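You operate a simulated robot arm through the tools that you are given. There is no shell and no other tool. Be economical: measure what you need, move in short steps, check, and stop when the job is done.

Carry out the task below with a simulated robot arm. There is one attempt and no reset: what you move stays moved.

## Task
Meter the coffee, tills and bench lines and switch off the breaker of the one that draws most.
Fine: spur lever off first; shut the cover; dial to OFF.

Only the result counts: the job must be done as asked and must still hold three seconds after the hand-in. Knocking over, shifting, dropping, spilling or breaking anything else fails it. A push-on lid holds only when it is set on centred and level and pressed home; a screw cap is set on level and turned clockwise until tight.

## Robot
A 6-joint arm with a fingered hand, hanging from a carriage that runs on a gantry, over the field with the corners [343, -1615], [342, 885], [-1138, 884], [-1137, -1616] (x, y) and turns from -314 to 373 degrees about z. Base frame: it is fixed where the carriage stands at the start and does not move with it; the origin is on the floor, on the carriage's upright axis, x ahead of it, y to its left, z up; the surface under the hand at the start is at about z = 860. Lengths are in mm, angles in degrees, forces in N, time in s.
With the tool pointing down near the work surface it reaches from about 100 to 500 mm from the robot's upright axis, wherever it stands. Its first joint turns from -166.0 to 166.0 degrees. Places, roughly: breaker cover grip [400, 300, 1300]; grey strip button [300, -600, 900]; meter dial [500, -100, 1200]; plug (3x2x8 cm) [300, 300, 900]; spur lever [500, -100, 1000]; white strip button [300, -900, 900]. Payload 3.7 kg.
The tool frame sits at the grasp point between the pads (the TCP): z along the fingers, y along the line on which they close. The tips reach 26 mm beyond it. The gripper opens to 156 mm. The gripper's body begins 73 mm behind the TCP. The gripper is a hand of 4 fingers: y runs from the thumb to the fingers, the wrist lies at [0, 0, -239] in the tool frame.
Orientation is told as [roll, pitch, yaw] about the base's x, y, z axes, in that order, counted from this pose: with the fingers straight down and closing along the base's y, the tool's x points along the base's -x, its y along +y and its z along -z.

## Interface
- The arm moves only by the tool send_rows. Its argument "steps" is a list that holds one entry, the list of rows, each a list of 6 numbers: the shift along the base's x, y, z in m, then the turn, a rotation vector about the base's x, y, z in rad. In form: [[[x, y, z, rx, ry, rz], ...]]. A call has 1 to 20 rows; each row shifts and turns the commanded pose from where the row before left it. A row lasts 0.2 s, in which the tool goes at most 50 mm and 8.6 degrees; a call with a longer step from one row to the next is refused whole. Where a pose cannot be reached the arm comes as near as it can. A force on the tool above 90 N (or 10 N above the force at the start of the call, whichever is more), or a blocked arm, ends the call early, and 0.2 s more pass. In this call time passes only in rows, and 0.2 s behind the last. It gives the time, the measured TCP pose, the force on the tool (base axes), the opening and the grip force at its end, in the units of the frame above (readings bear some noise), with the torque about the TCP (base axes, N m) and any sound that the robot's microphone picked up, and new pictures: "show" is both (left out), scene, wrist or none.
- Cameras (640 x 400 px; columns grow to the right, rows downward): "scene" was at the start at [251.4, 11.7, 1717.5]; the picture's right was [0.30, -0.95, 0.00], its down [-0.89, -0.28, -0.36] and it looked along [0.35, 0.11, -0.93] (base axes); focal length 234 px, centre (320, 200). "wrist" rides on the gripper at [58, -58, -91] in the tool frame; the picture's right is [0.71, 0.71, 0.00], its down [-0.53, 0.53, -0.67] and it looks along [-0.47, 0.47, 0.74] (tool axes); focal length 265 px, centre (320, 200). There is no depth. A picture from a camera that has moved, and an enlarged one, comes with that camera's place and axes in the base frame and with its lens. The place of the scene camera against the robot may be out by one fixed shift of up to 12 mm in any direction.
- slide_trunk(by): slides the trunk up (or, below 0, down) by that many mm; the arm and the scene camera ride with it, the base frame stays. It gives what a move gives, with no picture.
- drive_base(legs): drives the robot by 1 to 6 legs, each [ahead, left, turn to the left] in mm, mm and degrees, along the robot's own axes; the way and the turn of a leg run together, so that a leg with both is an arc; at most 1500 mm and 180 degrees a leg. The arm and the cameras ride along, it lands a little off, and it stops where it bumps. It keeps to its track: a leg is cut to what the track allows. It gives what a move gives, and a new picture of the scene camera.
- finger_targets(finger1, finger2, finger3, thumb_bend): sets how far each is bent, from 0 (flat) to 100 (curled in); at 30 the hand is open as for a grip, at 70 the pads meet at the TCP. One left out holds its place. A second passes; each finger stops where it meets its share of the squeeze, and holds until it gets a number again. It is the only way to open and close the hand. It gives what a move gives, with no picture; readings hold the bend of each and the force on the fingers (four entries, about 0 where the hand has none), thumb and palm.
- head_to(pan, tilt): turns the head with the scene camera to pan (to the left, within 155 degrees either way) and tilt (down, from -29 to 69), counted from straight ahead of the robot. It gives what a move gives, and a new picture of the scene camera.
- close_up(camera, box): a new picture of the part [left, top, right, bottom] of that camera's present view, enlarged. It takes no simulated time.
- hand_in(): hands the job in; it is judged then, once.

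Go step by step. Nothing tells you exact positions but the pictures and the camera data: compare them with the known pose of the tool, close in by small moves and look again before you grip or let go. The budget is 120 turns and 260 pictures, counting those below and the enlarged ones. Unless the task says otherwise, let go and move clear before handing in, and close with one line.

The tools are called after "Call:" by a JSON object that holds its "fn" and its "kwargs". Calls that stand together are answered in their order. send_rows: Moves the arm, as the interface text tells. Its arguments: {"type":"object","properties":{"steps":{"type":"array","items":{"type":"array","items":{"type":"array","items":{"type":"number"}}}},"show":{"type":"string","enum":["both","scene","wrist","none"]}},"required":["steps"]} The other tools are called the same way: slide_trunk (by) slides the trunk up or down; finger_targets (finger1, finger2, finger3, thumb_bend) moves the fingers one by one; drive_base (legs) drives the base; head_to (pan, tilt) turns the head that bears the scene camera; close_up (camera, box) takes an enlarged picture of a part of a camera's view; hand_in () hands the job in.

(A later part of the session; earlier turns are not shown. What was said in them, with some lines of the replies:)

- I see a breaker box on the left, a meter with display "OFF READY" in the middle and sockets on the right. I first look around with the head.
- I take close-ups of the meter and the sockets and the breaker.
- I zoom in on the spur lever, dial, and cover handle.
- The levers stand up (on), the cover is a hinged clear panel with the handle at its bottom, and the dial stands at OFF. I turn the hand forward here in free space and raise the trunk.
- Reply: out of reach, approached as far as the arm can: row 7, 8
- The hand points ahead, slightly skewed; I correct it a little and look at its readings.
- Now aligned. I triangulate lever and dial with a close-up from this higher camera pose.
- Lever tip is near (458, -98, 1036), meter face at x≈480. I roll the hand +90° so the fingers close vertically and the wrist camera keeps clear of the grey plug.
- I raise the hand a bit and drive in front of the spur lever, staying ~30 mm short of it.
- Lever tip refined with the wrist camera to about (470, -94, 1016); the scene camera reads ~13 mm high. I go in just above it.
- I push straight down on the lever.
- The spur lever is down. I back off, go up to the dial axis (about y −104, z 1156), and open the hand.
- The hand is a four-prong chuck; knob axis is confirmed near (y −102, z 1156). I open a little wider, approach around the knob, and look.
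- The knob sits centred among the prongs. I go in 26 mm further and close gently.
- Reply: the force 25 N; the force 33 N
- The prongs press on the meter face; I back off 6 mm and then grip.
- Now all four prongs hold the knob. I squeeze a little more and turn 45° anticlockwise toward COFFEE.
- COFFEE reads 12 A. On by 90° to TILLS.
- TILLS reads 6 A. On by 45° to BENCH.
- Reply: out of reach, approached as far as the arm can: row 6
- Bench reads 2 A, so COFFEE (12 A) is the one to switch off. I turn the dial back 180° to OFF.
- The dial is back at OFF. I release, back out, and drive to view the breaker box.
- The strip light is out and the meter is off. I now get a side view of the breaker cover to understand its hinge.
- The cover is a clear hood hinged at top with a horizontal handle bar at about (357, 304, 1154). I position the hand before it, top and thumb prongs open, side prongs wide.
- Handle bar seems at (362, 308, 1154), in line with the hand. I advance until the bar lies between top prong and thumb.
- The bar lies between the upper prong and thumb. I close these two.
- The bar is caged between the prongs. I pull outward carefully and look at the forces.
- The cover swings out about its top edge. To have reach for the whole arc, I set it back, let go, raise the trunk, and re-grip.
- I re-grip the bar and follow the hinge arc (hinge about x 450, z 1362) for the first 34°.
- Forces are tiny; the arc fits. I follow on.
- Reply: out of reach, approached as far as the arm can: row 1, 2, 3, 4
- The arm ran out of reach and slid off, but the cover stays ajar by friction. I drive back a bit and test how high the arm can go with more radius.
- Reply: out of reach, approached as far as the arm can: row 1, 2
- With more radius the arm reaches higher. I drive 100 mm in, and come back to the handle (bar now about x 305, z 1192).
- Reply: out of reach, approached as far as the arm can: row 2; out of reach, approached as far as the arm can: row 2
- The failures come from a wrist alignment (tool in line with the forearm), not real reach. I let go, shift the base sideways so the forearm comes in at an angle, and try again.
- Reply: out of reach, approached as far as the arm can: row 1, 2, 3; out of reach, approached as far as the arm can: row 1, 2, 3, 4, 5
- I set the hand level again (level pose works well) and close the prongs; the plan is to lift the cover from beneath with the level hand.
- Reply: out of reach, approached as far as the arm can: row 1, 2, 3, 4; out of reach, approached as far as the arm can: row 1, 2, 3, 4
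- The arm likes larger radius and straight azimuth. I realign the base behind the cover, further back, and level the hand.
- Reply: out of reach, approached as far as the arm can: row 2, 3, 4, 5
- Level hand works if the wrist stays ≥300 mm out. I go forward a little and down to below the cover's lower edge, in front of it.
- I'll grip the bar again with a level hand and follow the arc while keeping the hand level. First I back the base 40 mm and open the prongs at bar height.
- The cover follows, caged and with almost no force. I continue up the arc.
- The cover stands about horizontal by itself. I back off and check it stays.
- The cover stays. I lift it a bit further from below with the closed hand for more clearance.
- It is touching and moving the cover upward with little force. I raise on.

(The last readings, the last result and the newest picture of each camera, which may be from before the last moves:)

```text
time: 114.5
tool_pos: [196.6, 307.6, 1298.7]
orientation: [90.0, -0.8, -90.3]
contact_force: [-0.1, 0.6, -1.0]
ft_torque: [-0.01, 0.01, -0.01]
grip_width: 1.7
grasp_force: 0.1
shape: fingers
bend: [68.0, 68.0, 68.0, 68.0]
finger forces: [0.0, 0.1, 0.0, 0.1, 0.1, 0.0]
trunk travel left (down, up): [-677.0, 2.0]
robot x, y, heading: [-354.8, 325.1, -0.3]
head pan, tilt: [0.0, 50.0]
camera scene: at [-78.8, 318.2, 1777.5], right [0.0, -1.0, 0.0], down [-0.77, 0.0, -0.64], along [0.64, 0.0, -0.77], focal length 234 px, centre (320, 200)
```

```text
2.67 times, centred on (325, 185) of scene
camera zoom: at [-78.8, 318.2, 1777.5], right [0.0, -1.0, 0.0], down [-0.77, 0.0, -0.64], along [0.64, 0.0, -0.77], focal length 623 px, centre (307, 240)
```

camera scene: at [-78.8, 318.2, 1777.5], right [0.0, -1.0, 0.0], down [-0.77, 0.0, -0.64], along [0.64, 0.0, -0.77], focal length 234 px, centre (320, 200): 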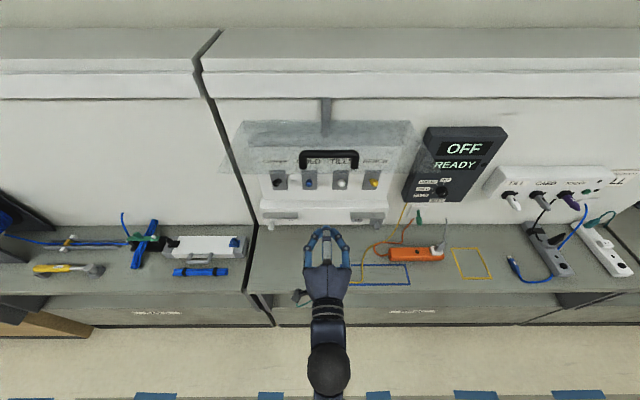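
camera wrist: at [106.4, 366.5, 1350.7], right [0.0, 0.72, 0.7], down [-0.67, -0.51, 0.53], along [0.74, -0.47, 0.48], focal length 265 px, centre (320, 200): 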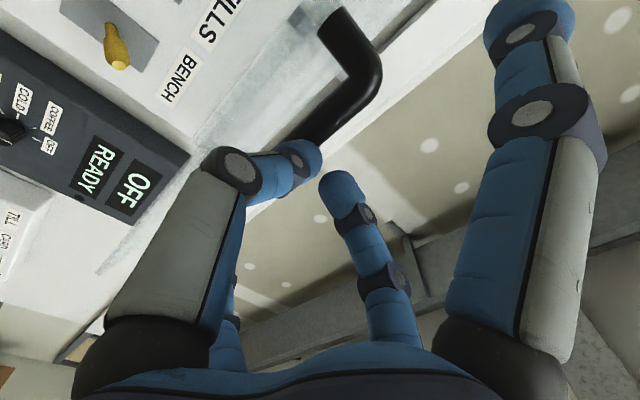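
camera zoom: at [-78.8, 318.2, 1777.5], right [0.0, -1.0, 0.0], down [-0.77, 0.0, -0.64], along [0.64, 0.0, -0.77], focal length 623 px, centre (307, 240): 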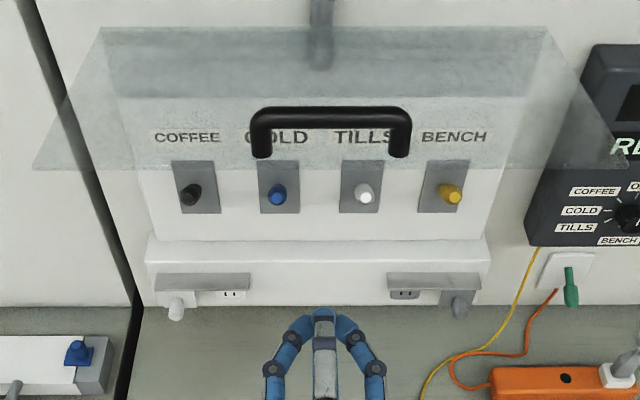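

The cover is well up and stays. The coffee lever tip is at about (411, 454, 1257); I drive over to it.

Call:
{"fn": "drive_base", "kwargs": {"legs": [[0, 146, 0], [130, 0, 0]]}}

Call:
{"fn": "send_rows", "kwargs": {"steps": [[[0.0, 0, -0.004, 0, 0, 0]]], "show": "wrist"}}

Call:
{"fn": "close_up", "kwargs": {"camera": "scene", "box": [240, 130, 400, 270]}}

```text
time: 116.7
tool_pos: [325.7, 453.9, 1298.9]
orientation: [90.0, -0.8, -90.3]
contact_force: [-0.7, 0.2, -0.1]
ft_torque: [0.01, 0.01, 0.0]
grip_width: 2.0
grasp_force: 0.1
shape: fingers
bend: [68.0, 68.0, 68.0, 68.0]
finger forces: [0.0, 0.0, 0.0, 0.0, 0.0, 0.1]
trunk travel left (down, up): [-677.0, 2.0]
robot x, y, heading: [-222.3, 467.2, -0.2]
head pan, tilt: [0.0, 50.0]
camera scene: at [51.0, 463.8, 1777.4], right [0.0, -1.0, 0.0], down [-0.77, 0.0, -0.64], along [0.64, 0.0, -0.77], focal length 234 px, centre (320, 200)
```

scene: 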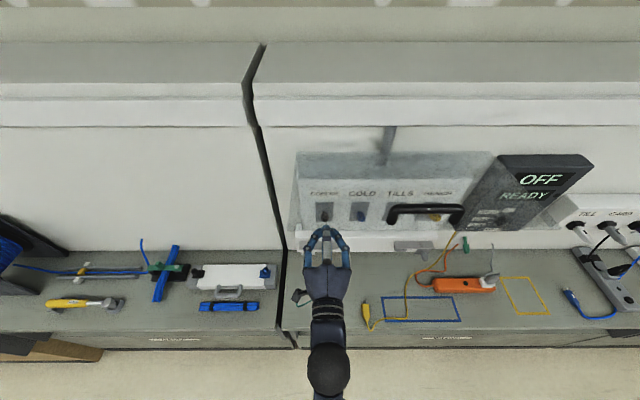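

```text
time: 117.1
tool_pos: [326.4, 453.8, 1294.6]
orientation: [89.9, -0.8, -90.3]
contact_force: [0.2, 0.1, 0.4]
ft_torque: [-0.02, 0.03, 0.01]
grip_width: 1.5
grasp_force: 0.0
shape: fingers
bend: [68.0, 68.0, 68.0, 68.0]
finger forces: [0.0, 0.0, 0.0, 0.1, 0.1, 0.0]
trunk travel left (down, up): [-677.0, 2.0]
robot x, y, heading: [-225.8, 471.0, -0.1]
head pan, tilt: [0.0, 50.0]
camera wrist: at [235.2, 511.9, 1235.9], right [0.0, 0.72, 0.7], down [-0.67, -0.52, 0.53], along [0.74, -0.47, 0.48], focal length 265 px, centre (320, 200)
```

wrist: 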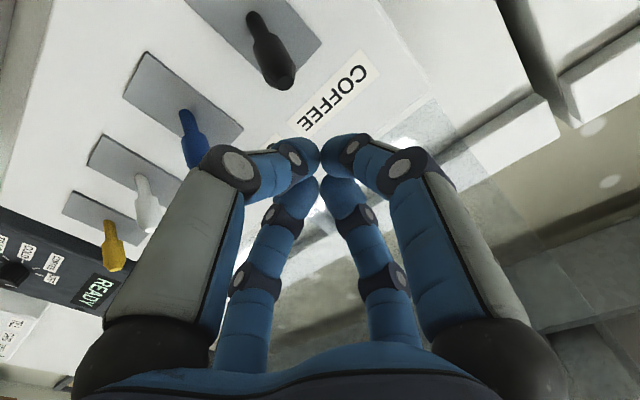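

```text
2.86 times, centred on (320, 200) of scene
camera zoom: at [51.0, 463.8, 1777.4], right [0.0, -1.0, 0.0], down [-0.77, 0.0, -0.64], along [0.64, 0.0, -0.77], focal length 667 px, centre (320, 200)
```

zoom: 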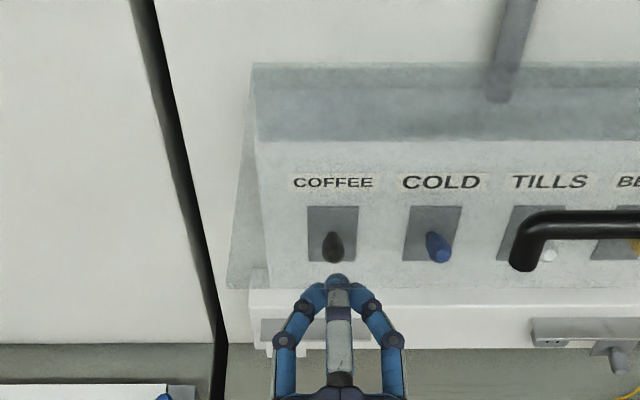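

Lever tip confirmed at (411, 458, 1255). I move above it and press down.

Call:
{"fn": "send_rows", "kwargs": {"steps": [[[0.026, 0.003, -0.002, 0, 0, 0], [0.026, 0, 0, 0, 0, 0], [0.024, 0, 0, 0, 0, 0], [0, 0, -0.01, 0, 0, 0], [0, 0, -0.01, 0, 0, 0], [0, 0, -0.01, 0, 0, 0]]], "show": "both"}}

```text
time: 118.5
tool_pos: [399.0, 456.2, 1260.4]
orientation: [89.8, -0.7, -90.3]
contact_force: [-35.2, -1.0, 12.3]
ft_torque: [-0.04, 0.47, -0.04]
grip_width: 2.4
grasp_force: 17.6
shape: fingers
bend: [68.0, 66.0, 68.0, 78.0]
finger forces: [0.0, 0.0, 0.0, 0.1, 36.3, 0.0]
trunk travel left (down, up): [-677.0, 2.0]
robot x, y, heading: [-224.6, 469.1, -0.3]
head pan, tilt: [0.0, 50.0]
camera scene: at [49.5, 463.8, 1776.8], right [0.0, -1.0, 0.0], down [-0.77, 0.0, -0.64], along [0.64, 0.0, -0.77], focal length 234 px, centre (320, 200)
camera wrist: at [307.8, 514.4, 1202.6], right [0.01, 0.72, 0.7], down [-0.67, -0.51, 0.54], along [0.74, -0.47, 0.48], focal length 265 px, centre (320, 200)
```

scene: 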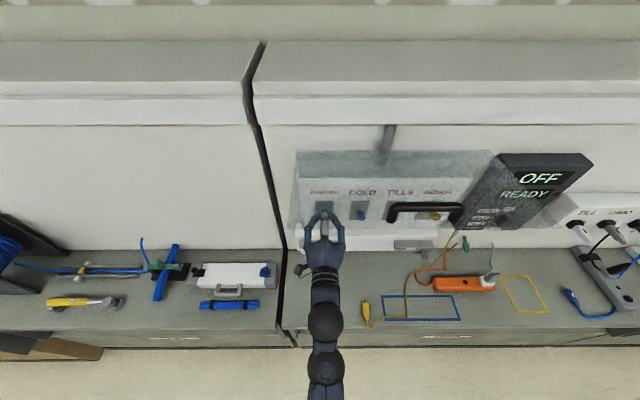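
wrist: 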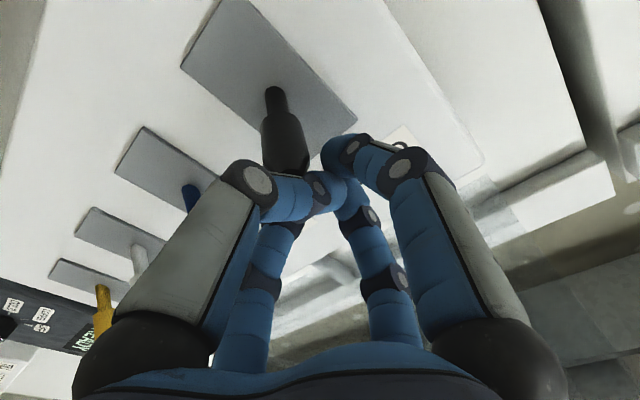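

Call:
{"fn": "send_rows", "kwargs": {"steps": [[[-0.004, 0, -0.01, 0, 0, 0], [0, 0, -0.01, 0, 0, 0], [0, 0, -0.01, 0, 0, 0], [0, 0, -0.01, 0, 0, 0]]], "show": "wrist"}}

```text
time: 119.5
tool_pos: [399.0, 457.0, 1225.0]
orientation: [90.1, -0.9, -90.3]
contact_force: [-1.6, 0.9, 4.3]
ft_torque: [-0.01, -0.02, -0.03]
grip_width: 0.0
grasp_force: 3.0
shape: fingers
bend: [68.0, 68.0, 68.0, 70.0]
finger forces: [0.0, 0.0, 0.1, 0.0, 5.9, 0.0]
trunk travel left (down, up): [-677.0, 2.0]
robot x, y, heading: [-224.2, 467.9, -0.4]
head pan, tilt: [0.0, 50.0]
camera wrist: at [307.9, 514.7, 1164.9], right [0.0, 0.72, 0.7], down [-0.67, -0.52, 0.53], along [0.74, -0.47, 0.48], focal length 265 px, centre (320, 200)
```

wrist: 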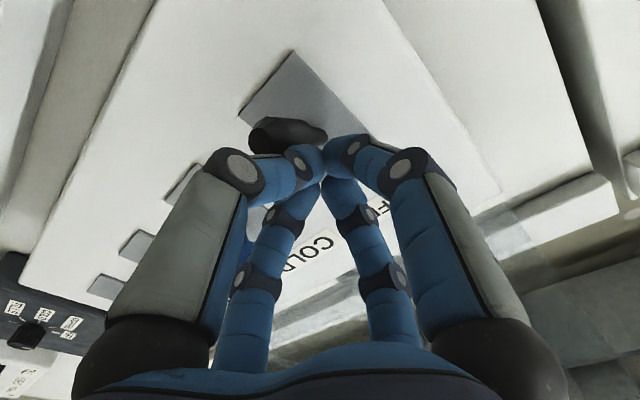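

The lever has gone down. I push a touch further, then back out and check.

Call:
{"fn": "send_rows", "kwargs": {"steps": [[[0, 0, -0.008, 0, 0, 0], [-0.015, 0, 0.005, 0, 0, 0], [-0.03, 0, 0, 0, 0, 0], [-0.04, 0, 0, 0, 0, 0], [-0.04, 0, 0, 0, 0, 0]]], "show": "wrist"}}

Call:
{"fn": "close_up", "kwargs": {"camera": "scene", "box": [240, 130, 480, 270]}}

```text
time: 120.7
tool_pos: [274.4, 457.6, 1219.4]
orientation: [89.9, -0.9, -90.4]
contact_force: [0.0, -0.7, 0.7]
ft_torque: [0.03, 0.03, -0.02]
grip_width: 1.4
grasp_force: 0.0
shape: fingers
bend: [68.0, 68.0, 68.0, 68.0]
finger forces: [0.0, 0.0, 0.1, 0.0, 0.1, 0.0]
trunk travel left (down, up): [-677.0, 2.0]
robot x, y, heading: [-221.2, 473.6, -0.2]
head pan, tilt: [0.0, 50.0]
camera wrist: at [182.2, 515.2, 1161.2], right [0.0, 0.72, 0.7], down [-0.67, -0.52, 0.53], along [0.74, -0.47, 0.48], focal length 265 px, centre (320, 200)
```

wrist: 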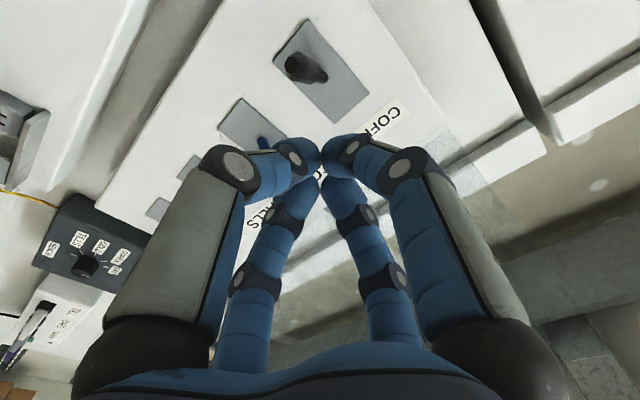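

```text
2.67 times, centred on (360, 200) of scene
camera zoom: at [51.1, 463.8, 1777.5], right [0.0, -1.0, 0.0], down [-0.77, 0.0, -0.64], along [0.64, 0.0, -0.77], focal length 623 px, centre (213, 200)
```

zoom: 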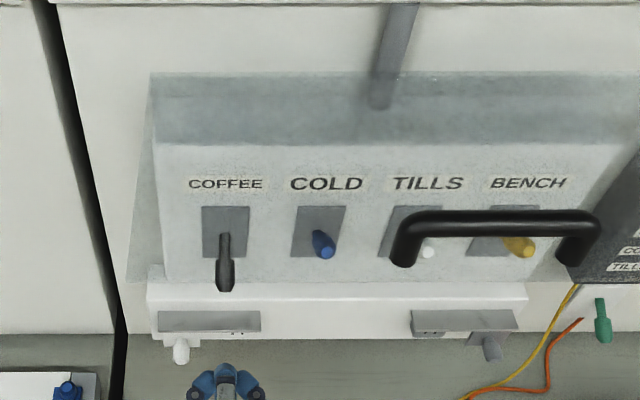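

COFFEE is off, the others remain on. Now I go back to the middle, up above the handle, to close the cover from above.

Call:
{"fn": "drive_base", "kwargs": {"legs": [[-180, 0, 0], [0, -149, 0]]}}

Call:
{"fn": "send_rows", "kwargs": {"steps": [[[0.03, 0, 0.01, 0, 0, 0], [0.03, 0, 0.02, 0, 0, 0], [0.02, 0, 0.03, 0, 0, 0], [0, 0, 0.04, 0, 0, 0], [0, 0, 0.04, 0, 0, 0], [0, 0, 0.04, 0, 0, 0], [0, 0, 0.04, 0, 0, 0], [0, 0, 0.04, 0, 0, 0], [0, 0, 0.04, 0, 0, 0], [0, 0, 0.01, 0, 0, 0]]], "show": "both"}}

```text
time: 123.2
tool_pos: [93.4, 311.8, 1218.7]
orientation: [90.0, -0.8, -90.1]
contact_force: [-0.3, 0.4, -0.5]
ft_torque: [0.01, 0.02, 0.04]
grip_width: 2.0
grasp_force: 0.1
shape: fingers
bend: [68.0, 68.0, 68.0, 68.0]
finger forces: [0.0, 0.1, 0.0, 0.0, 0.1, 0.1]
trunk travel left (down, up): [-677.0, 2.0]
robot x, y, heading: [-407.0, 323.1, -0.1]
head pan, tilt: [0.0, 50.0]
camera scene: at [-129.0, 319.3, 1777.4], right [0.0, -1.0, 0.0], down [-0.77, 0.0, -0.64], along [0.64, 0.0, -0.77], focal length 234 px, centre (320, 200)
```

scene: 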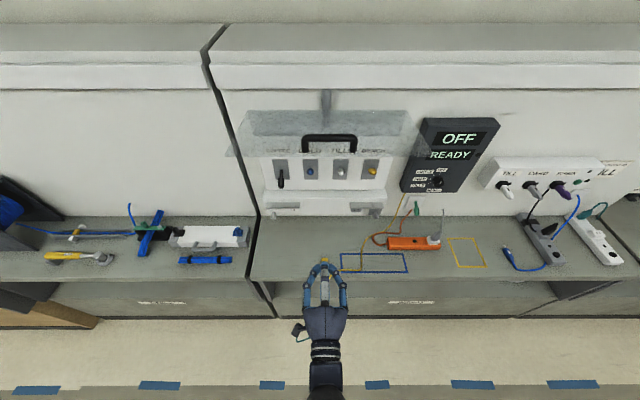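

```text
time: 125.4
tool_pos: [174.0, 313.6, 1528.9]
orientation: [89.9, -0.8, -90.2]
contact_force: [-0.5, 0.0, 0.4]
ft_torque: [0.0, -0.06, 0.02]
grip_width: 1.5
grasp_force: 0.0
shape: fingers
bend: [68.0, 68.0, 68.0, 68.0]
finger forces: [0.0, 0.1, 0.0, 0.0, 0.1, 0.0]
trunk travel left (down, up): [-677.0, 2.0]
robot x, y, heading: [-402.4, 323.8, -0.3]
head pan, tilt: [0.0, 50.0]
camera scene: at [-129.0, 319.3, 1777.4], right [0.0, -1.0, 0.0], down [-0.77, 0.0, -0.64], along [0.64, 0.0, -0.77], focal length 234 px, centre (320, 200)
camera wrist: at [81.9, 371.7, 1470.8], right [0.0, 0.72, 0.7], down [-0.67, -0.52, 0.53], along [0.74, -0.47, 0.48], focal length 265 px, centre (320, 200)
```

scene: 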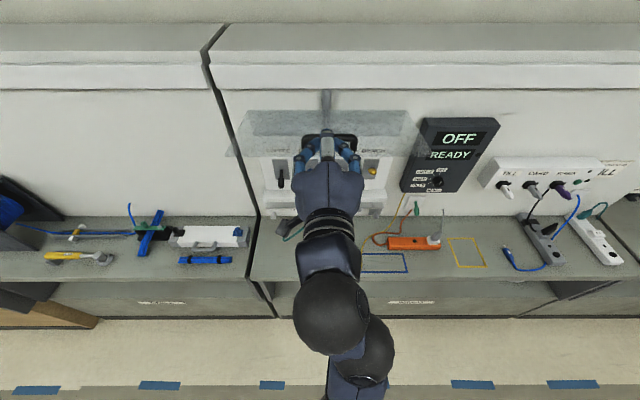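
wrist: 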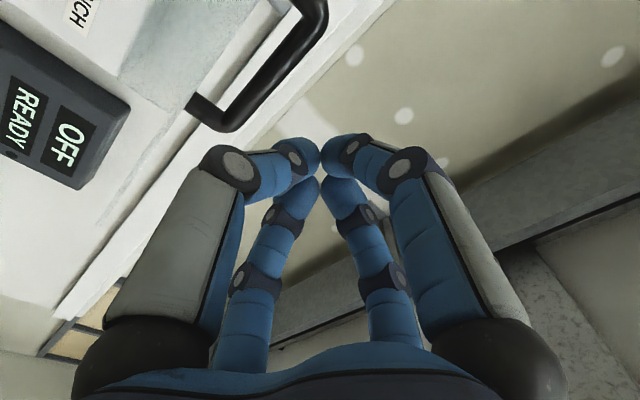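

Bar confirmed at about (264, 307, 1490). I move over it and begin pressing down along its arc.

Call:
{"fn": "send_rows", "kwargs": {"steps": [[[0.03, 0, 0.002, 0, 0, 0], [0.03, -0.003, 0, 0, 0, 0], [0.024, 0, 0, 0, 0, 0], [-0.005, 0, -0.02, 0, 0, 0], [-0.008, 0, -0.02, 0, 0, 0], [-0.008, 0, -0.02, 0, 0, 0]]], "show": "both"}}

```text
time: 126.8
tool_pos: [234.6, 310.4, 1471.1]
orientation: [90.0, -0.8, -90.2]
contact_force: [-18.4, -0.3, 6.4]
ft_torque: [-0.03, 0.35, -0.01]
grip_width: 0.0
grasp_force: 10.0
shape: fingers
bend: [68.0, 68.0, 68.0, 73.0]
finger forces: [0.0, 0.0, 0.0, 0.0, 20.6, 0.0]
trunk travel left (down, up): [-677.0, 2.0]
robot x, y, heading: [-402.0, 323.8, 0.1]
head pan, tilt: [0.0, 50.0]
camera scene: at [-129.6, 319.3, 1777.2], right [0.0, -1.0, 0.0], down [-0.77, 0.0, -0.64], along [0.64, 0.0, -0.77], focal length 234 px, centre (320, 200)
camera wrist: at [143.8, 368.4, 1412.2], right [0.0, 0.72, 0.7], down [-0.67, -0.52, 0.53], along [0.74, -0.47, 0.48], focal length 265 px, centre (320, 200)
```

scene: 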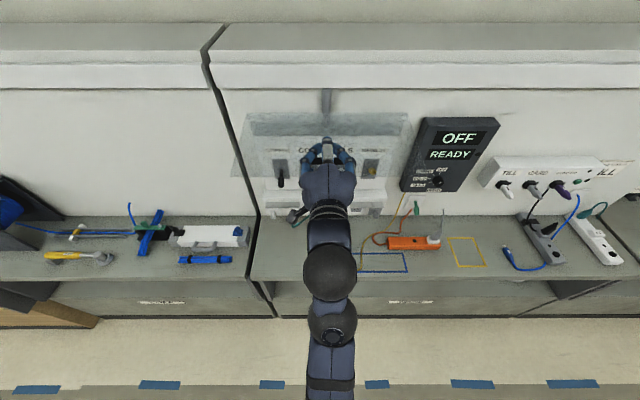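
wrist: 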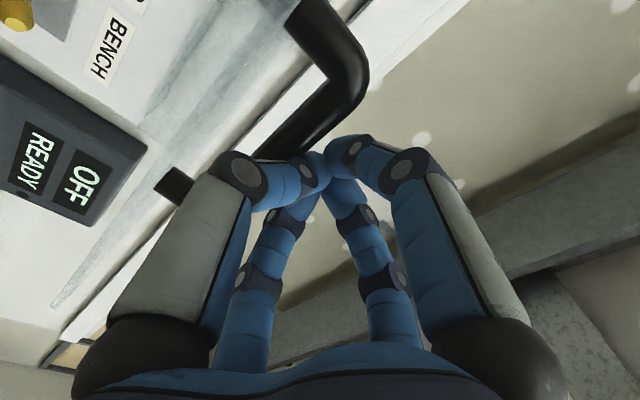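

The thumb tip bears on the front of the bar; I lift, go farther over it, and press down again.

Call:
{"fn": "send_rows", "kwargs": {"steps": [[[-0.005, 0, 0.02, 0, 0, 0], [0, 0, 0.02, 0, 0, 0], [0.025, 0, 0, 0, 0, 0], [0.02, 0, 0, 0, 0, 0], [0, 0, -0.02, 0, 0, 0], [0, 0, -0.02, 0, 0, 0]]], "show": "wrist"}}

Call:
{"fn": "close_up", "kwargs": {"camera": "scene", "box": [220, 90, 430, 230]}}

```text
time: 128.2
tool_pos: [276.3, 310.1, 1472.2]
orientation: [90.0, -0.9, -90.1]
contact_force: [-0.2, -0.9, 0.2]
ft_torque: [0.01, 0.01, 0.04]
grip_width: 1.6
grasp_force: 0.0
shape: fingers
bend: [68.0, 68.0, 68.0, 68.0]
finger forces: [0.0, 0.0, 0.0, 0.1, 0.0, 0.1]
trunk travel left (down, up): [-677.0, 2.0]
robot x, y, heading: [-405.7, 323.3, -0.1]
head pan, tilt: [0.0, 50.0]
camera wrist: at [185.3, 368.2, 1413.1], right [0.0, 0.72, 0.7], down [-0.67, -0.52, 0.53], along [0.74, -0.47, 0.48], focal length 265 px, centre (320, 200)
```

wrist: 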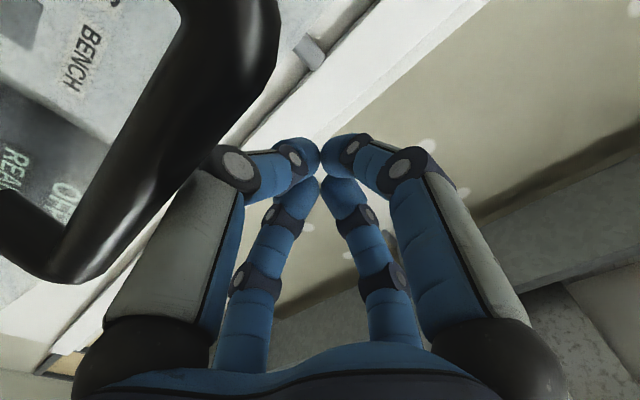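

```text
2.86 times, centred on (325, 160) of scene
camera zoom: at [-128.9, 319.3, 1777.5], right [0.0, -1.0, 0.0], down [-0.77, 0.0, -0.64], along [0.64, 0.0, -0.77], focal length 667 px, centre (306, 314)
```

zoom: 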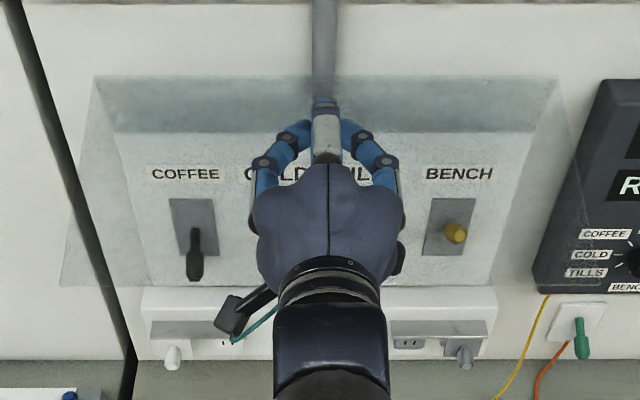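

Call:
{"fn": "send_rows", "kwargs": {"steps": [[[0, 0, -0.02, 0, 0, 0], [0, 0, -0.02, 0, 0, 0], [0, 0, -0.02, 0, 0, 0], [0, 0, -0.02, 0, 0, 0], [0, 0, -0.02, 0, 0, 0]]], "show": "wrist"}}

Call:
{"fn": "close_up", "kwargs": {"camera": "scene", "box": [220, 90, 430, 230]}}

```text
time: 129.4
tool_pos: [275.8, 310.1, 1370.3]
orientation: [90.1, -0.7, -90.0]
contact_force: [1.0, -0.8, 0.2]
ft_torque: [-0.01, 0.01, 0.0]
grip_width: 1.6
grasp_force: 0.2
shape: fingers
bend: [68.0, 68.0, 68.0, 68.0]
finger forces: [0.0, 0.0, 0.1, 0.0, 0.1, 0.0]
trunk travel left (down, up): [-677.0, 2.0]
robot x, y, heading: [-404.6, 324.3, -0.0]
head pan, tilt: [0.0, 50.0]
camera wrist: at [184.3, 368.2, 1312.5], right [0.0, 0.72, 0.7], down [-0.67, -0.52, 0.53], along [0.74, -0.47, 0.48], focal length 265 px, centre (320, 200)
```

wrist: 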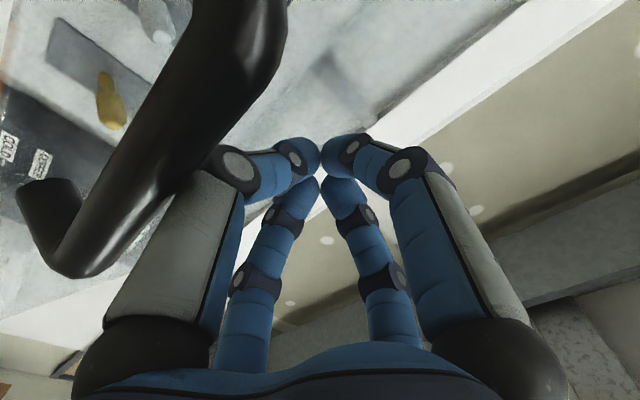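

```text
2.86 times, centred on (325, 160) of scene
camera zoom: at [-128.9, 319.3, 1777.4], right [0.0, -1.0, 0.0], down [-0.77, 0.0, -0.64], along [0.64, 0.0, -0.77], focal length 667 px, centre (306, 314)
```

zoom: 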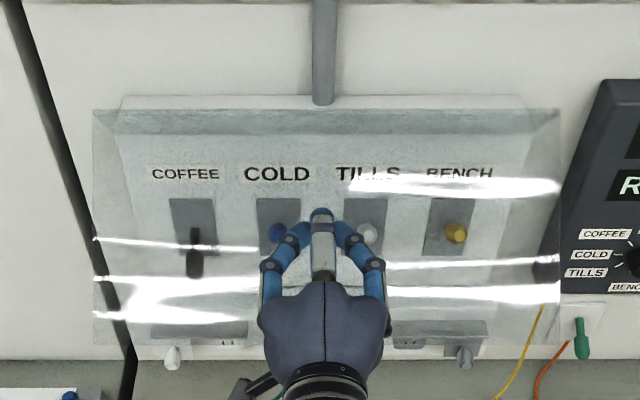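

Call:
{"fn": "send_rows", "kwargs": {"steps": [[[0, 0, -0.02, 0, 0, 0], [0, 0, -0.02, 0, 0, 0], [0, 0, -0.02, 0, 0, 0], [0, 0, -0.02, 0, 0, 0]]], "show": "none"}}

Call:
{"fn": "close_up", "kwargs": {"camera": "scene", "box": [220, 90, 430, 230]}}

Call:
{"fn": "close_up", "kwargs": {"camera": "wrist", "box": [0, 0, 640, 400]}}

```text
time: 130.4
tool_pos: [275.7, 309.3, 1291.0]
orientation: [89.9, -0.8, -90.1]
contact_force: [-0.8, 0.1, 0.1]
ft_torque: [0.01, -0.01, 0.01]
grip_width: 1.8
grasp_force: 0.1
shape: fingers
bend: [68.0, 68.0, 68.0, 68.0]
finger forces: [0.1, 0.0, 0.0, 0.0, 0.5, 0.0]
trunk travel left (down, up): [-677.0, 2.0]
robot x, y, heading: [-404.4, 323.3, -0.4]
head pan, tilt: [0.0, 50.0]
```

```text
2.86 times, centred on (325, 160) of scene
camera zoom: at [-129.0, 319.3, 1777.4], right [0.0, -1.0, 0.0], down [-0.77, 0.0, -0.64], along [0.64, 0.0, -0.77], focal length 667 px, centre (306, 314)
```

zoom: 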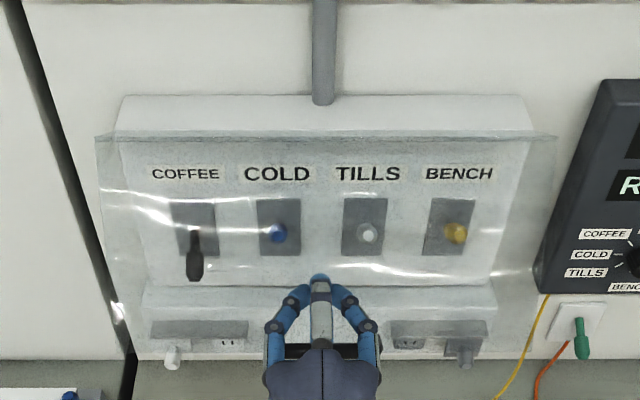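

```text
1.00 times, centred on (320, 200) of wrist (not enlarged: the box is as wide or as high as the picture)
camera zoom: at [184.7, 368.1, 1232.7], right [0.0, 0.72, 0.7], down [-0.67, -0.52, 0.53], along [0.74, -0.47, 0.48], focal length 265 px, centre (320, 200)
```

zoom: 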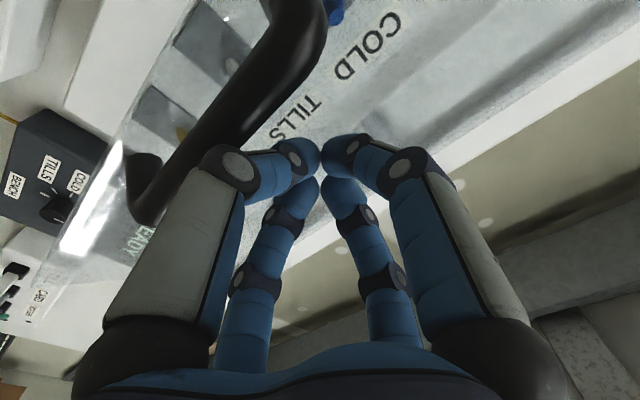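

Call:
{"fn": "send_rows", "kwargs": {"steps": [[[0.01, 0, -0.02, 0, 0, 0], [0.015, 0, -0.018, 0, 0, 0], [0.018, 0, -0.015, 0, 0, 0]]], "show": "wrist"}}

Call:
{"fn": "close_up", "kwargs": {"camera": "scene", "box": [220, 90, 430, 230]}}

```text
time: 131.2
tool_pos: [319.3, 309.6, 1239.5]
orientation: [89.9, -0.8, -90.1]
contact_force: [0.2, 0.2, 1.0]
ft_torque: [-0.01, 0.0, -0.02]
grip_width: 1.4
grasp_force: 0.0
shape: fingers
bend: [68.0, 68.0, 68.0, 68.0]
finger forces: [0.0, 0.0, 0.0, 0.0, 0.7, 0.0]
trunk travel left (down, up): [-677.0, 2.0]
robot x, y, heading: [-402.6, 324.4, -0.2]
head pan, tilt: [0.0, 50.0]
camera wrist: at [227.8, 368.5, 1180.3], right [0.0, 0.72, 0.7], down [-0.67, -0.52, 0.53], along [0.74, -0.47, 0.48], focal length 265 px, centre (320, 200)
```

wrist: 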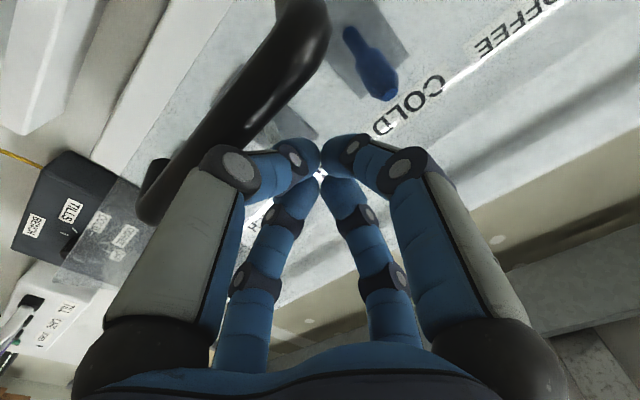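

```text
2.86 times, centred on (325, 160) of scene
camera zoom: at [-129.0, 319.3, 1777.4], right [0.0, -1.0, 0.0], down [-0.77, 0.0, -0.64], along [0.64, 0.0, -0.77], focal length 667 px, centre (306, 314)
```

zoom: 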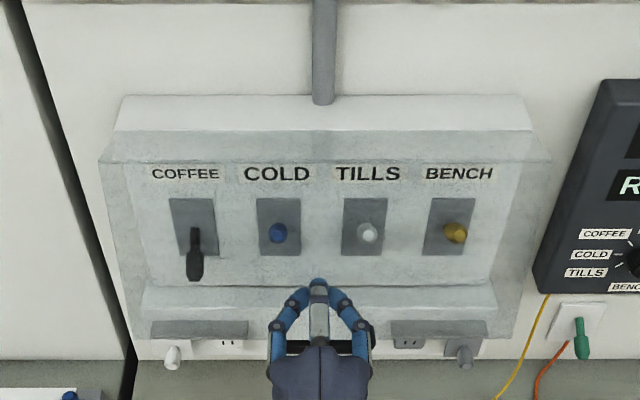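

Call:
{"fn": "send_rows", "kwargs": {"steps": [[[0.018, 0, -0.015, 0, 0, 0], [0.018, 0, -0.012, 0, 0, 0], [0.015, 0, -0.01, 0, 0, 0], [0.01, 0, 0, 0, 0, 0]]], "show": "wrist"}}

Call:
{"fn": "close_up", "kwargs": {"camera": "scene", "box": [220, 90, 430, 230]}}

```text
time: 132.2
tool_pos: [354.1, 309.6, 1211.2]
orientation: [90.0, -0.9, -90.1]
contact_force: [0.7, 0.8, 0.2]
ft_torque: [-0.03, -0.01, 0.0]
grip_width: 1.1
grasp_force: 0.0
shape: fingers
bend: [68.0, 68.0, 68.0, 68.0]
finger forces: [0.1, 0.0, 0.0, 0.1, 0.0, 0.1]
out of reach, approached as far as the arm can: row 2, 3, 4
trunk travel left (down, up): [-677.0, 2.0]
robot x, y, heading: [-408.5, 322.8, -0.2]
head pan, tilt: [0.0, 50.0]
camera wrist: at [261.9, 368.5, 1153.2], right [0.0, 0.72, 0.7], down [-0.67, -0.52, 0.53], along [0.74, -0.47, 0.48], focal length 265 px, centre (320, 200)
```

wrist: 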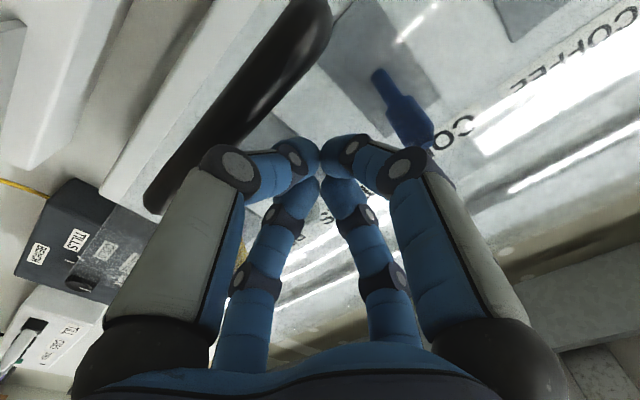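

```text
2.86 times, centred on (325, 160) of scene
camera zoom: at [-128.9, 319.3, 1777.4], right [0.0, -1.0, 0.0], down [-0.77, 0.0, -0.64], along [0.64, 0.0, -0.77], focal length 667 px, centre (306, 314)
```

zoom: 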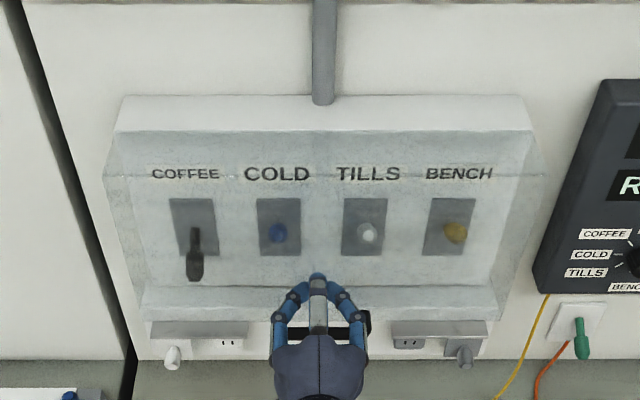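

I reached the arm's outer limit; I draw the hand back 60 mm, drive the base 60 mm ahead, and push on.

Call:
{"fn": "send_rows", "kwargs": {"steps": [[[-0.03, 0, 0.003, 0, 0, 0], [-0.03, 0, 0.003, 0, 0, 0]]], "show": "none"}}

Call:
{"fn": "drive_base", "kwargs": {"legs": [[60, 0, 0]]}}

Call:
{"fn": "send_rows", "kwargs": {"steps": [[[0.005, 0, -0.01, 0, 0, 0], [0.01, 0, -0.008, 0, 0, 0], [0.01, 0, -0.004, 0, 0, 0], [0.01, 0, 0, 0, 0, 0]]], "show": "wrist"}}

Call:
{"fn": "close_up", "kwargs": {"camera": "scene", "box": [220, 90, 430, 260]}}

```text
time: 132.8
tool_pos: [293.5, 310.7, 1217.3]
orientation: [89.9, -0.8, -90.2]
contact_force: [-0.1, -0.7, 1.4]
ft_torque: [0.0, 0.03, -0.01]
grip_width: 1.5
grasp_force: 0.1
shape: fingers
bend: [68.0, 68.0, 68.0, 68.0]
finger forces: [0.1, 0.0, 0.1, 0.1, 0.1, 0.1]
trunk travel left (down, up): [-677.0, 2.0]
robot x, y, heading: [-404.8, 322.2, -0.2]
head pan, tilt: [0.0, 50.0]
```

```text
time: 133.8
tool_pos: [352.3, 310.9, 1216.8]
orientation: [90.0, -0.8, -90.3]
contact_force: [-0.8, 0.5, -0.1]
ft_torque: [-0.03, -0.03, 0.01]
grip_width: 1.0
grasp_force: 0.0
shape: fingers
bend: [68.0, 68.0, 68.0, 68.0]
finger forces: [0.0, 0.0, 0.0, 0.0, 0.0, 0.0]
trunk travel left (down, up): [-677.0, 2.0]
robot x, y, heading: [-340.9, 323.2, 0.2]
head pan, tilt: [0.0, 50.0]
camera scene: at [-69.8, 319.1, 1777.4], right [0.0, -1.0, 0.0], down [-0.77, 0.0, -0.64], along [0.64, 0.0, -0.77], focal length 234 px, centre (320, 200)
```

scene: 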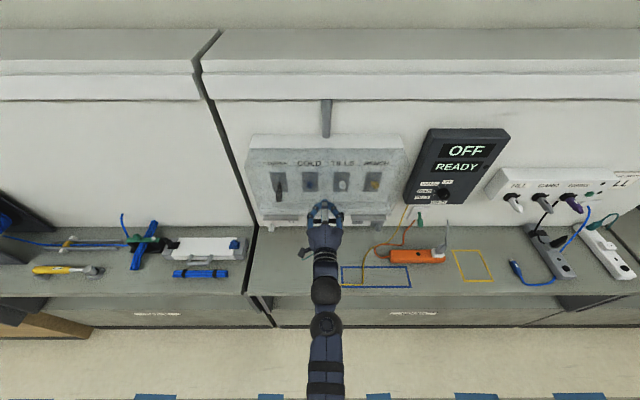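

```text
time: 134.4
tool_pos: [357.2, 310.4, 1201.7]
orientation: [90.8, -0.8, -90.2]
contact_force: [-84.7, 0.7, 26.1]
ft_torque: [-0.03, 1.02, -0.05]
grip_width: 0.1
grasp_force: 64.7
shape: fingers
bend: [72.0, 72.0, 72.0, 70.0]
finger forces: [29.7, 29.2, 29.1, 0.0, 41.0, 0.0]
trunk travel left (down, up): [-677.0, 2.0]
robot x, y, heading: [-349.2, 325.9, -0.3]
head pan, tilt: [0.0, 50.0]
stopped in row 3: the force on the tool passed its limit at 107 N (the readings are from after the stop); the commanded pose is now the measured one
camera wrist: at [267.7, 367.5, 1140.7], right [-0.01, 0.72, 0.7], down [-0.68, -0.52, 0.52], along [0.74, -0.47, 0.49], focal length 265 px, centre (320, 200)
```

wrist: 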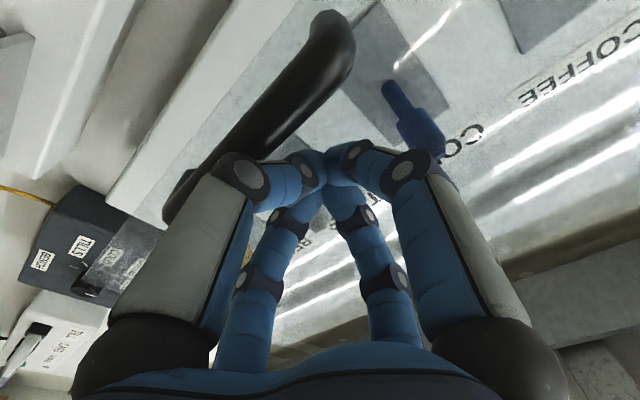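

```text
2.35 times, centred on (325, 175) of scene
camera zoom: at [-74.9, 319.1, 1776.1], right [0.0, -1.0, 0.0], down [-0.77, 0.0, -0.64], along [0.64, 0.0, -0.77], focal length 550 px, centre (308, 259)
```

zoom: 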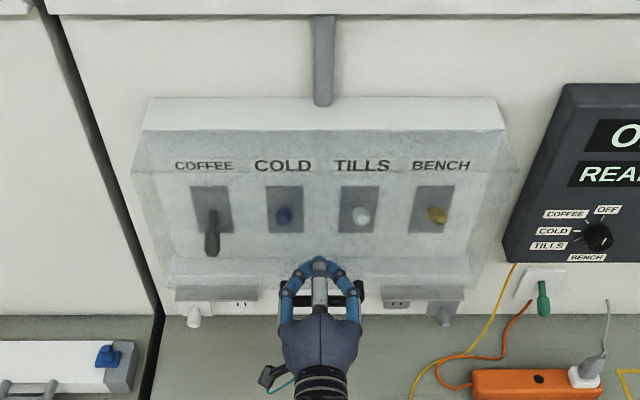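

The cover meets a hard stop. I ease off and inspect whether it is fully shut.

Call:
{"fn": "send_rows", "kwargs": {"steps": [[[-0.02, 0, 0.002, 0, 0, 0], [-0.04, 0, 0.004, 0, 0, 0], [-0.04, 0, 0.0, 0, 0, 0], [0, 0, -0.04, 0, 0, 0], [0, 0, -0.04, 0, 0, 0], [0, 0, -0.04, 0, 0, 0]]], "show": "scene"}}

Call:
{"fn": "close_up", "kwargs": {"camera": "scene", "box": [220, 110, 430, 280]}}

```text
time: 135.8
tool_pos: [266.2, 309.9, 1090.2]
orientation: [90.9, -0.8, -90.3]
contact_force: [-0.4, 0.1, 0.3]
ft_torque: [-0.04, -0.02, -0.01]
grip_width: 1.5
grasp_force: 0.1
shape: fingers
bend: [68.0, 68.0, 68.0, 68.0]
finger forces: [0.0, 0.1, 0.0, 0.1, 0.0, 0.1]
trunk travel left (down, up): [-677.0, 2.0]
robot x, y, heading: [-346.6, 326.4, 0.1]
head pan, tilt: [0.0, 50.0]
camera scene: at [-71.0, 319.1, 1777.5], right [0.0, -1.0, 0.0], down [-0.77, 0.0, -0.64], along [0.64, 0.0, -0.77], focal length 234 px, centre (320, 200)
```

scene: 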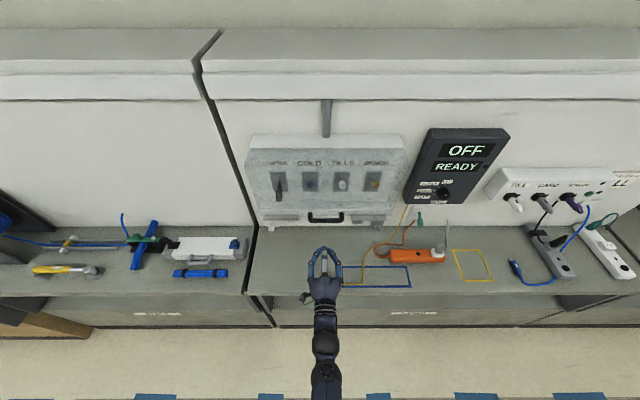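

```text
2.35 times, centred on (325, 195) of scene
camera zoom: at [-71.0, 319.1, 1777.5], right [0.0, -1.0, 0.0], down [-0.77, 0.0, -0.64], along [0.64, 0.0, -0.77], focal length 550 px, centre (308, 212)
```

zoom: 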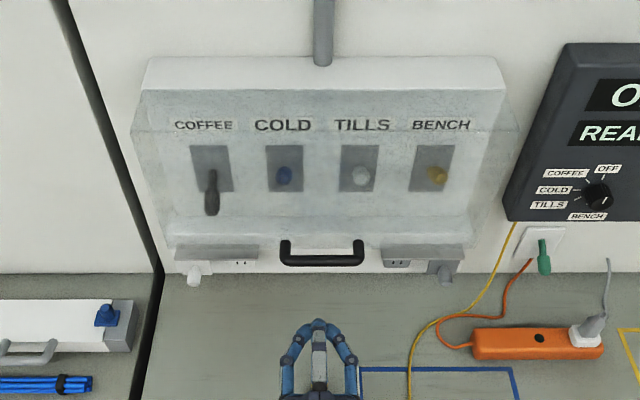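

The bar reads at its original closed place (362, 1154). To be sure, I press once on the bar itself, at the longest lever arm.

Call:
{"fn": "send_rows", "kwargs": {"steps": [[[0, 0, 0.032, 0, 0, 0], [0, 0, 0.032, 0, 0, 0], [0.03, 0, 0, 0, 0, 0], [0.015, 0, 0, 0, 0, 0], [0.005, 0, 0, 0, 0, 0], [0.005, 0, 0, 0, 0, 0], [0.005, 0, 0, 0, 0, 0], [0.004, 0, 0, 0, 0, 0], [0.004, 0, 0, 0, 0, 0], [0.004, 0, 0, 0, 0, 0]]], "show": "wrist"}}

```text
time: 138.0
tool_pos: [333.8, 309.2, 1150.3]
orientation: [90.6, -0.7, -90.3]
contact_force: [-40.7, -0.4, 11.0]
ft_torque: [0.08, -0.47, 0.09]
grip_width: 0.1
grasp_force: 24.9
shape: fingers
bend: [69.0, 88.0, 69.0, 67.0]
finger forces: [7.0, 35.6, 7.9, 0.1, 0.0, 0.0]
trunk travel left (down, up): [-677.0, 2.0]
robot x, y, heading: [-344.4, 327.7, -0.2]
head pan, tilt: [0.0, 50.0]
camera wrist: at [243.3, 367.3, 1090.6], right [0.0, 0.72, 0.7], down [-0.67, -0.52, 0.53], along [0.74, -0.47, 0.49], focal length 265 px, centre (320, 200)
```

wrist: 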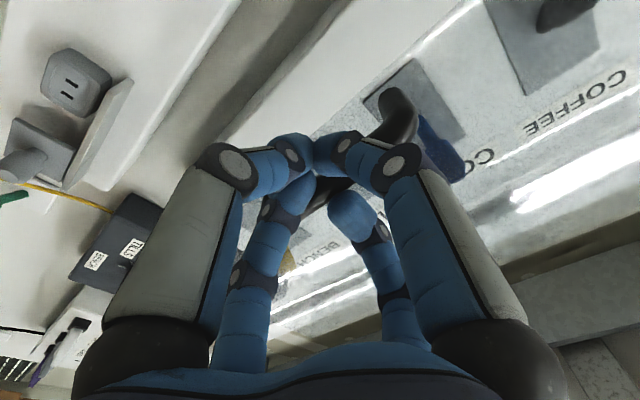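

The bar resists firmly at its closed place. I back away and take a last look at everything.

Call:
{"fn": "send_rows", "kwargs": {"steps": [[[-0.02, 0, -0.003, 0, 0, 0], [-0.04, 0, -0.01, 0, 0, 0], [-0.04, 0, 0, 0, 0, 0]]], "show": "none"}}

Call:
{"fn": "drive_base", "kwargs": {"legs": [[-250, -150, 0]]}}

Call:
{"fn": "close_up", "kwargs": {"camera": "scene", "box": [150, 70, 390, 220]}}

Call:
{"fn": "close_up", "kwargs": {"camera": "scene", "box": [330, 80, 490, 240]}}

```text
time: 138.8
tool_pos: [237.4, 309.6, 1141.0]
orientation: [90.9, -0.8, -90.3]
contact_force: [-0.2, 0.1, 0.6]
ft_torque: [0.01, 0.02, 0.03]
grip_width: 1.4
grasp_force: 0.0
shape: fingers
bend: [68.0, 68.0, 68.0, 68.0]
finger forces: [0.1, 0.1, 0.0, 0.1, 0.1, 0.0]
trunk travel left (down, up): [-677.0, 2.0]
robot x, y, heading: [-344.8, 323.5, -0.2]
head pan, tilt: [0.0, 50.0]
```

```text
time: 140.8
tool_pos: [-13.8, 159.8, 1142.8]
orientation: [90.8, -0.8, -90.3]
contact_force: [-0.9, -0.5, 0.4]
ft_torque: [0.02, -0.04, -0.03]
grip_width: 1.3
grasp_force: 0.0
shape: fingers
bend: [68.0, 68.0, 68.0, 68.0]
finger forces: [0.0, 0.1, 0.0, 0.1, 0.0, 0.0]
trunk travel left (down, up): [-677.0, 2.0]
robot x, y, heading: [-595.4, 176.6, -0.0]
head pan, tilt: [0.0, 50.0]
camera scene: at [-323.3, 171.0, 1777.4], right [0.0, -1.0, 0.0], down [-0.77, 0.0, -0.64], along [0.64, 0.0, -0.77], focal length 234 px, centre (320, 200)
```

scene: 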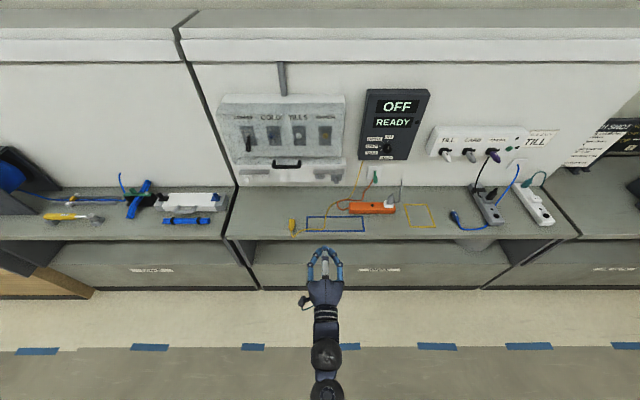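

```text
2.67 times, centred on (270, 145) of scene
camera zoom: at [-323.3, 171.0, 1777.4], right [0.0, -1.0, 0.0], down [-0.77, 0.0, -0.64], along [0.64, 0.0, -0.77], focal length 623 px, centre (453, 347)
```

zoom: 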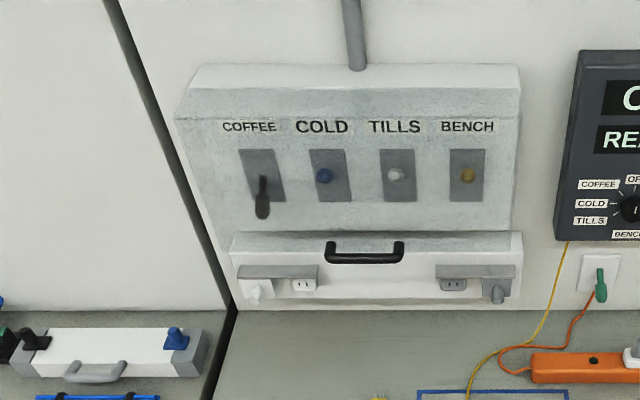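

```text
2.50 times, centred on (410, 160) of scene
camera zoom: at [-323.3, 171.0, 1777.4], right [0.0, -1.0, 0.0], down [-0.77, 0.0, -0.64], along [0.64, 0.0, -0.77], focal length 584 px, centre (95, 300)
```

zoom: 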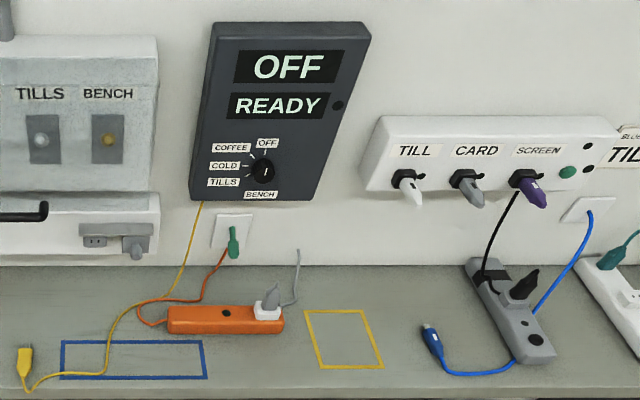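

The spur lever is down and its strip light is out. COFFEE is down with the other breakers still up, the cover is shut, and the dial is at OFF. I hand in.

Call:
{"fn": "hand_in", "kwargs": {}}

```text
The job is handed in.
```

I turned the spur lever off first, then metered the three lines: coffee drew 12 A, tills 6 A and bench 2 A. I switched off the coffee breaker, shut the cover and left the dial at OFF. The job is handed in.
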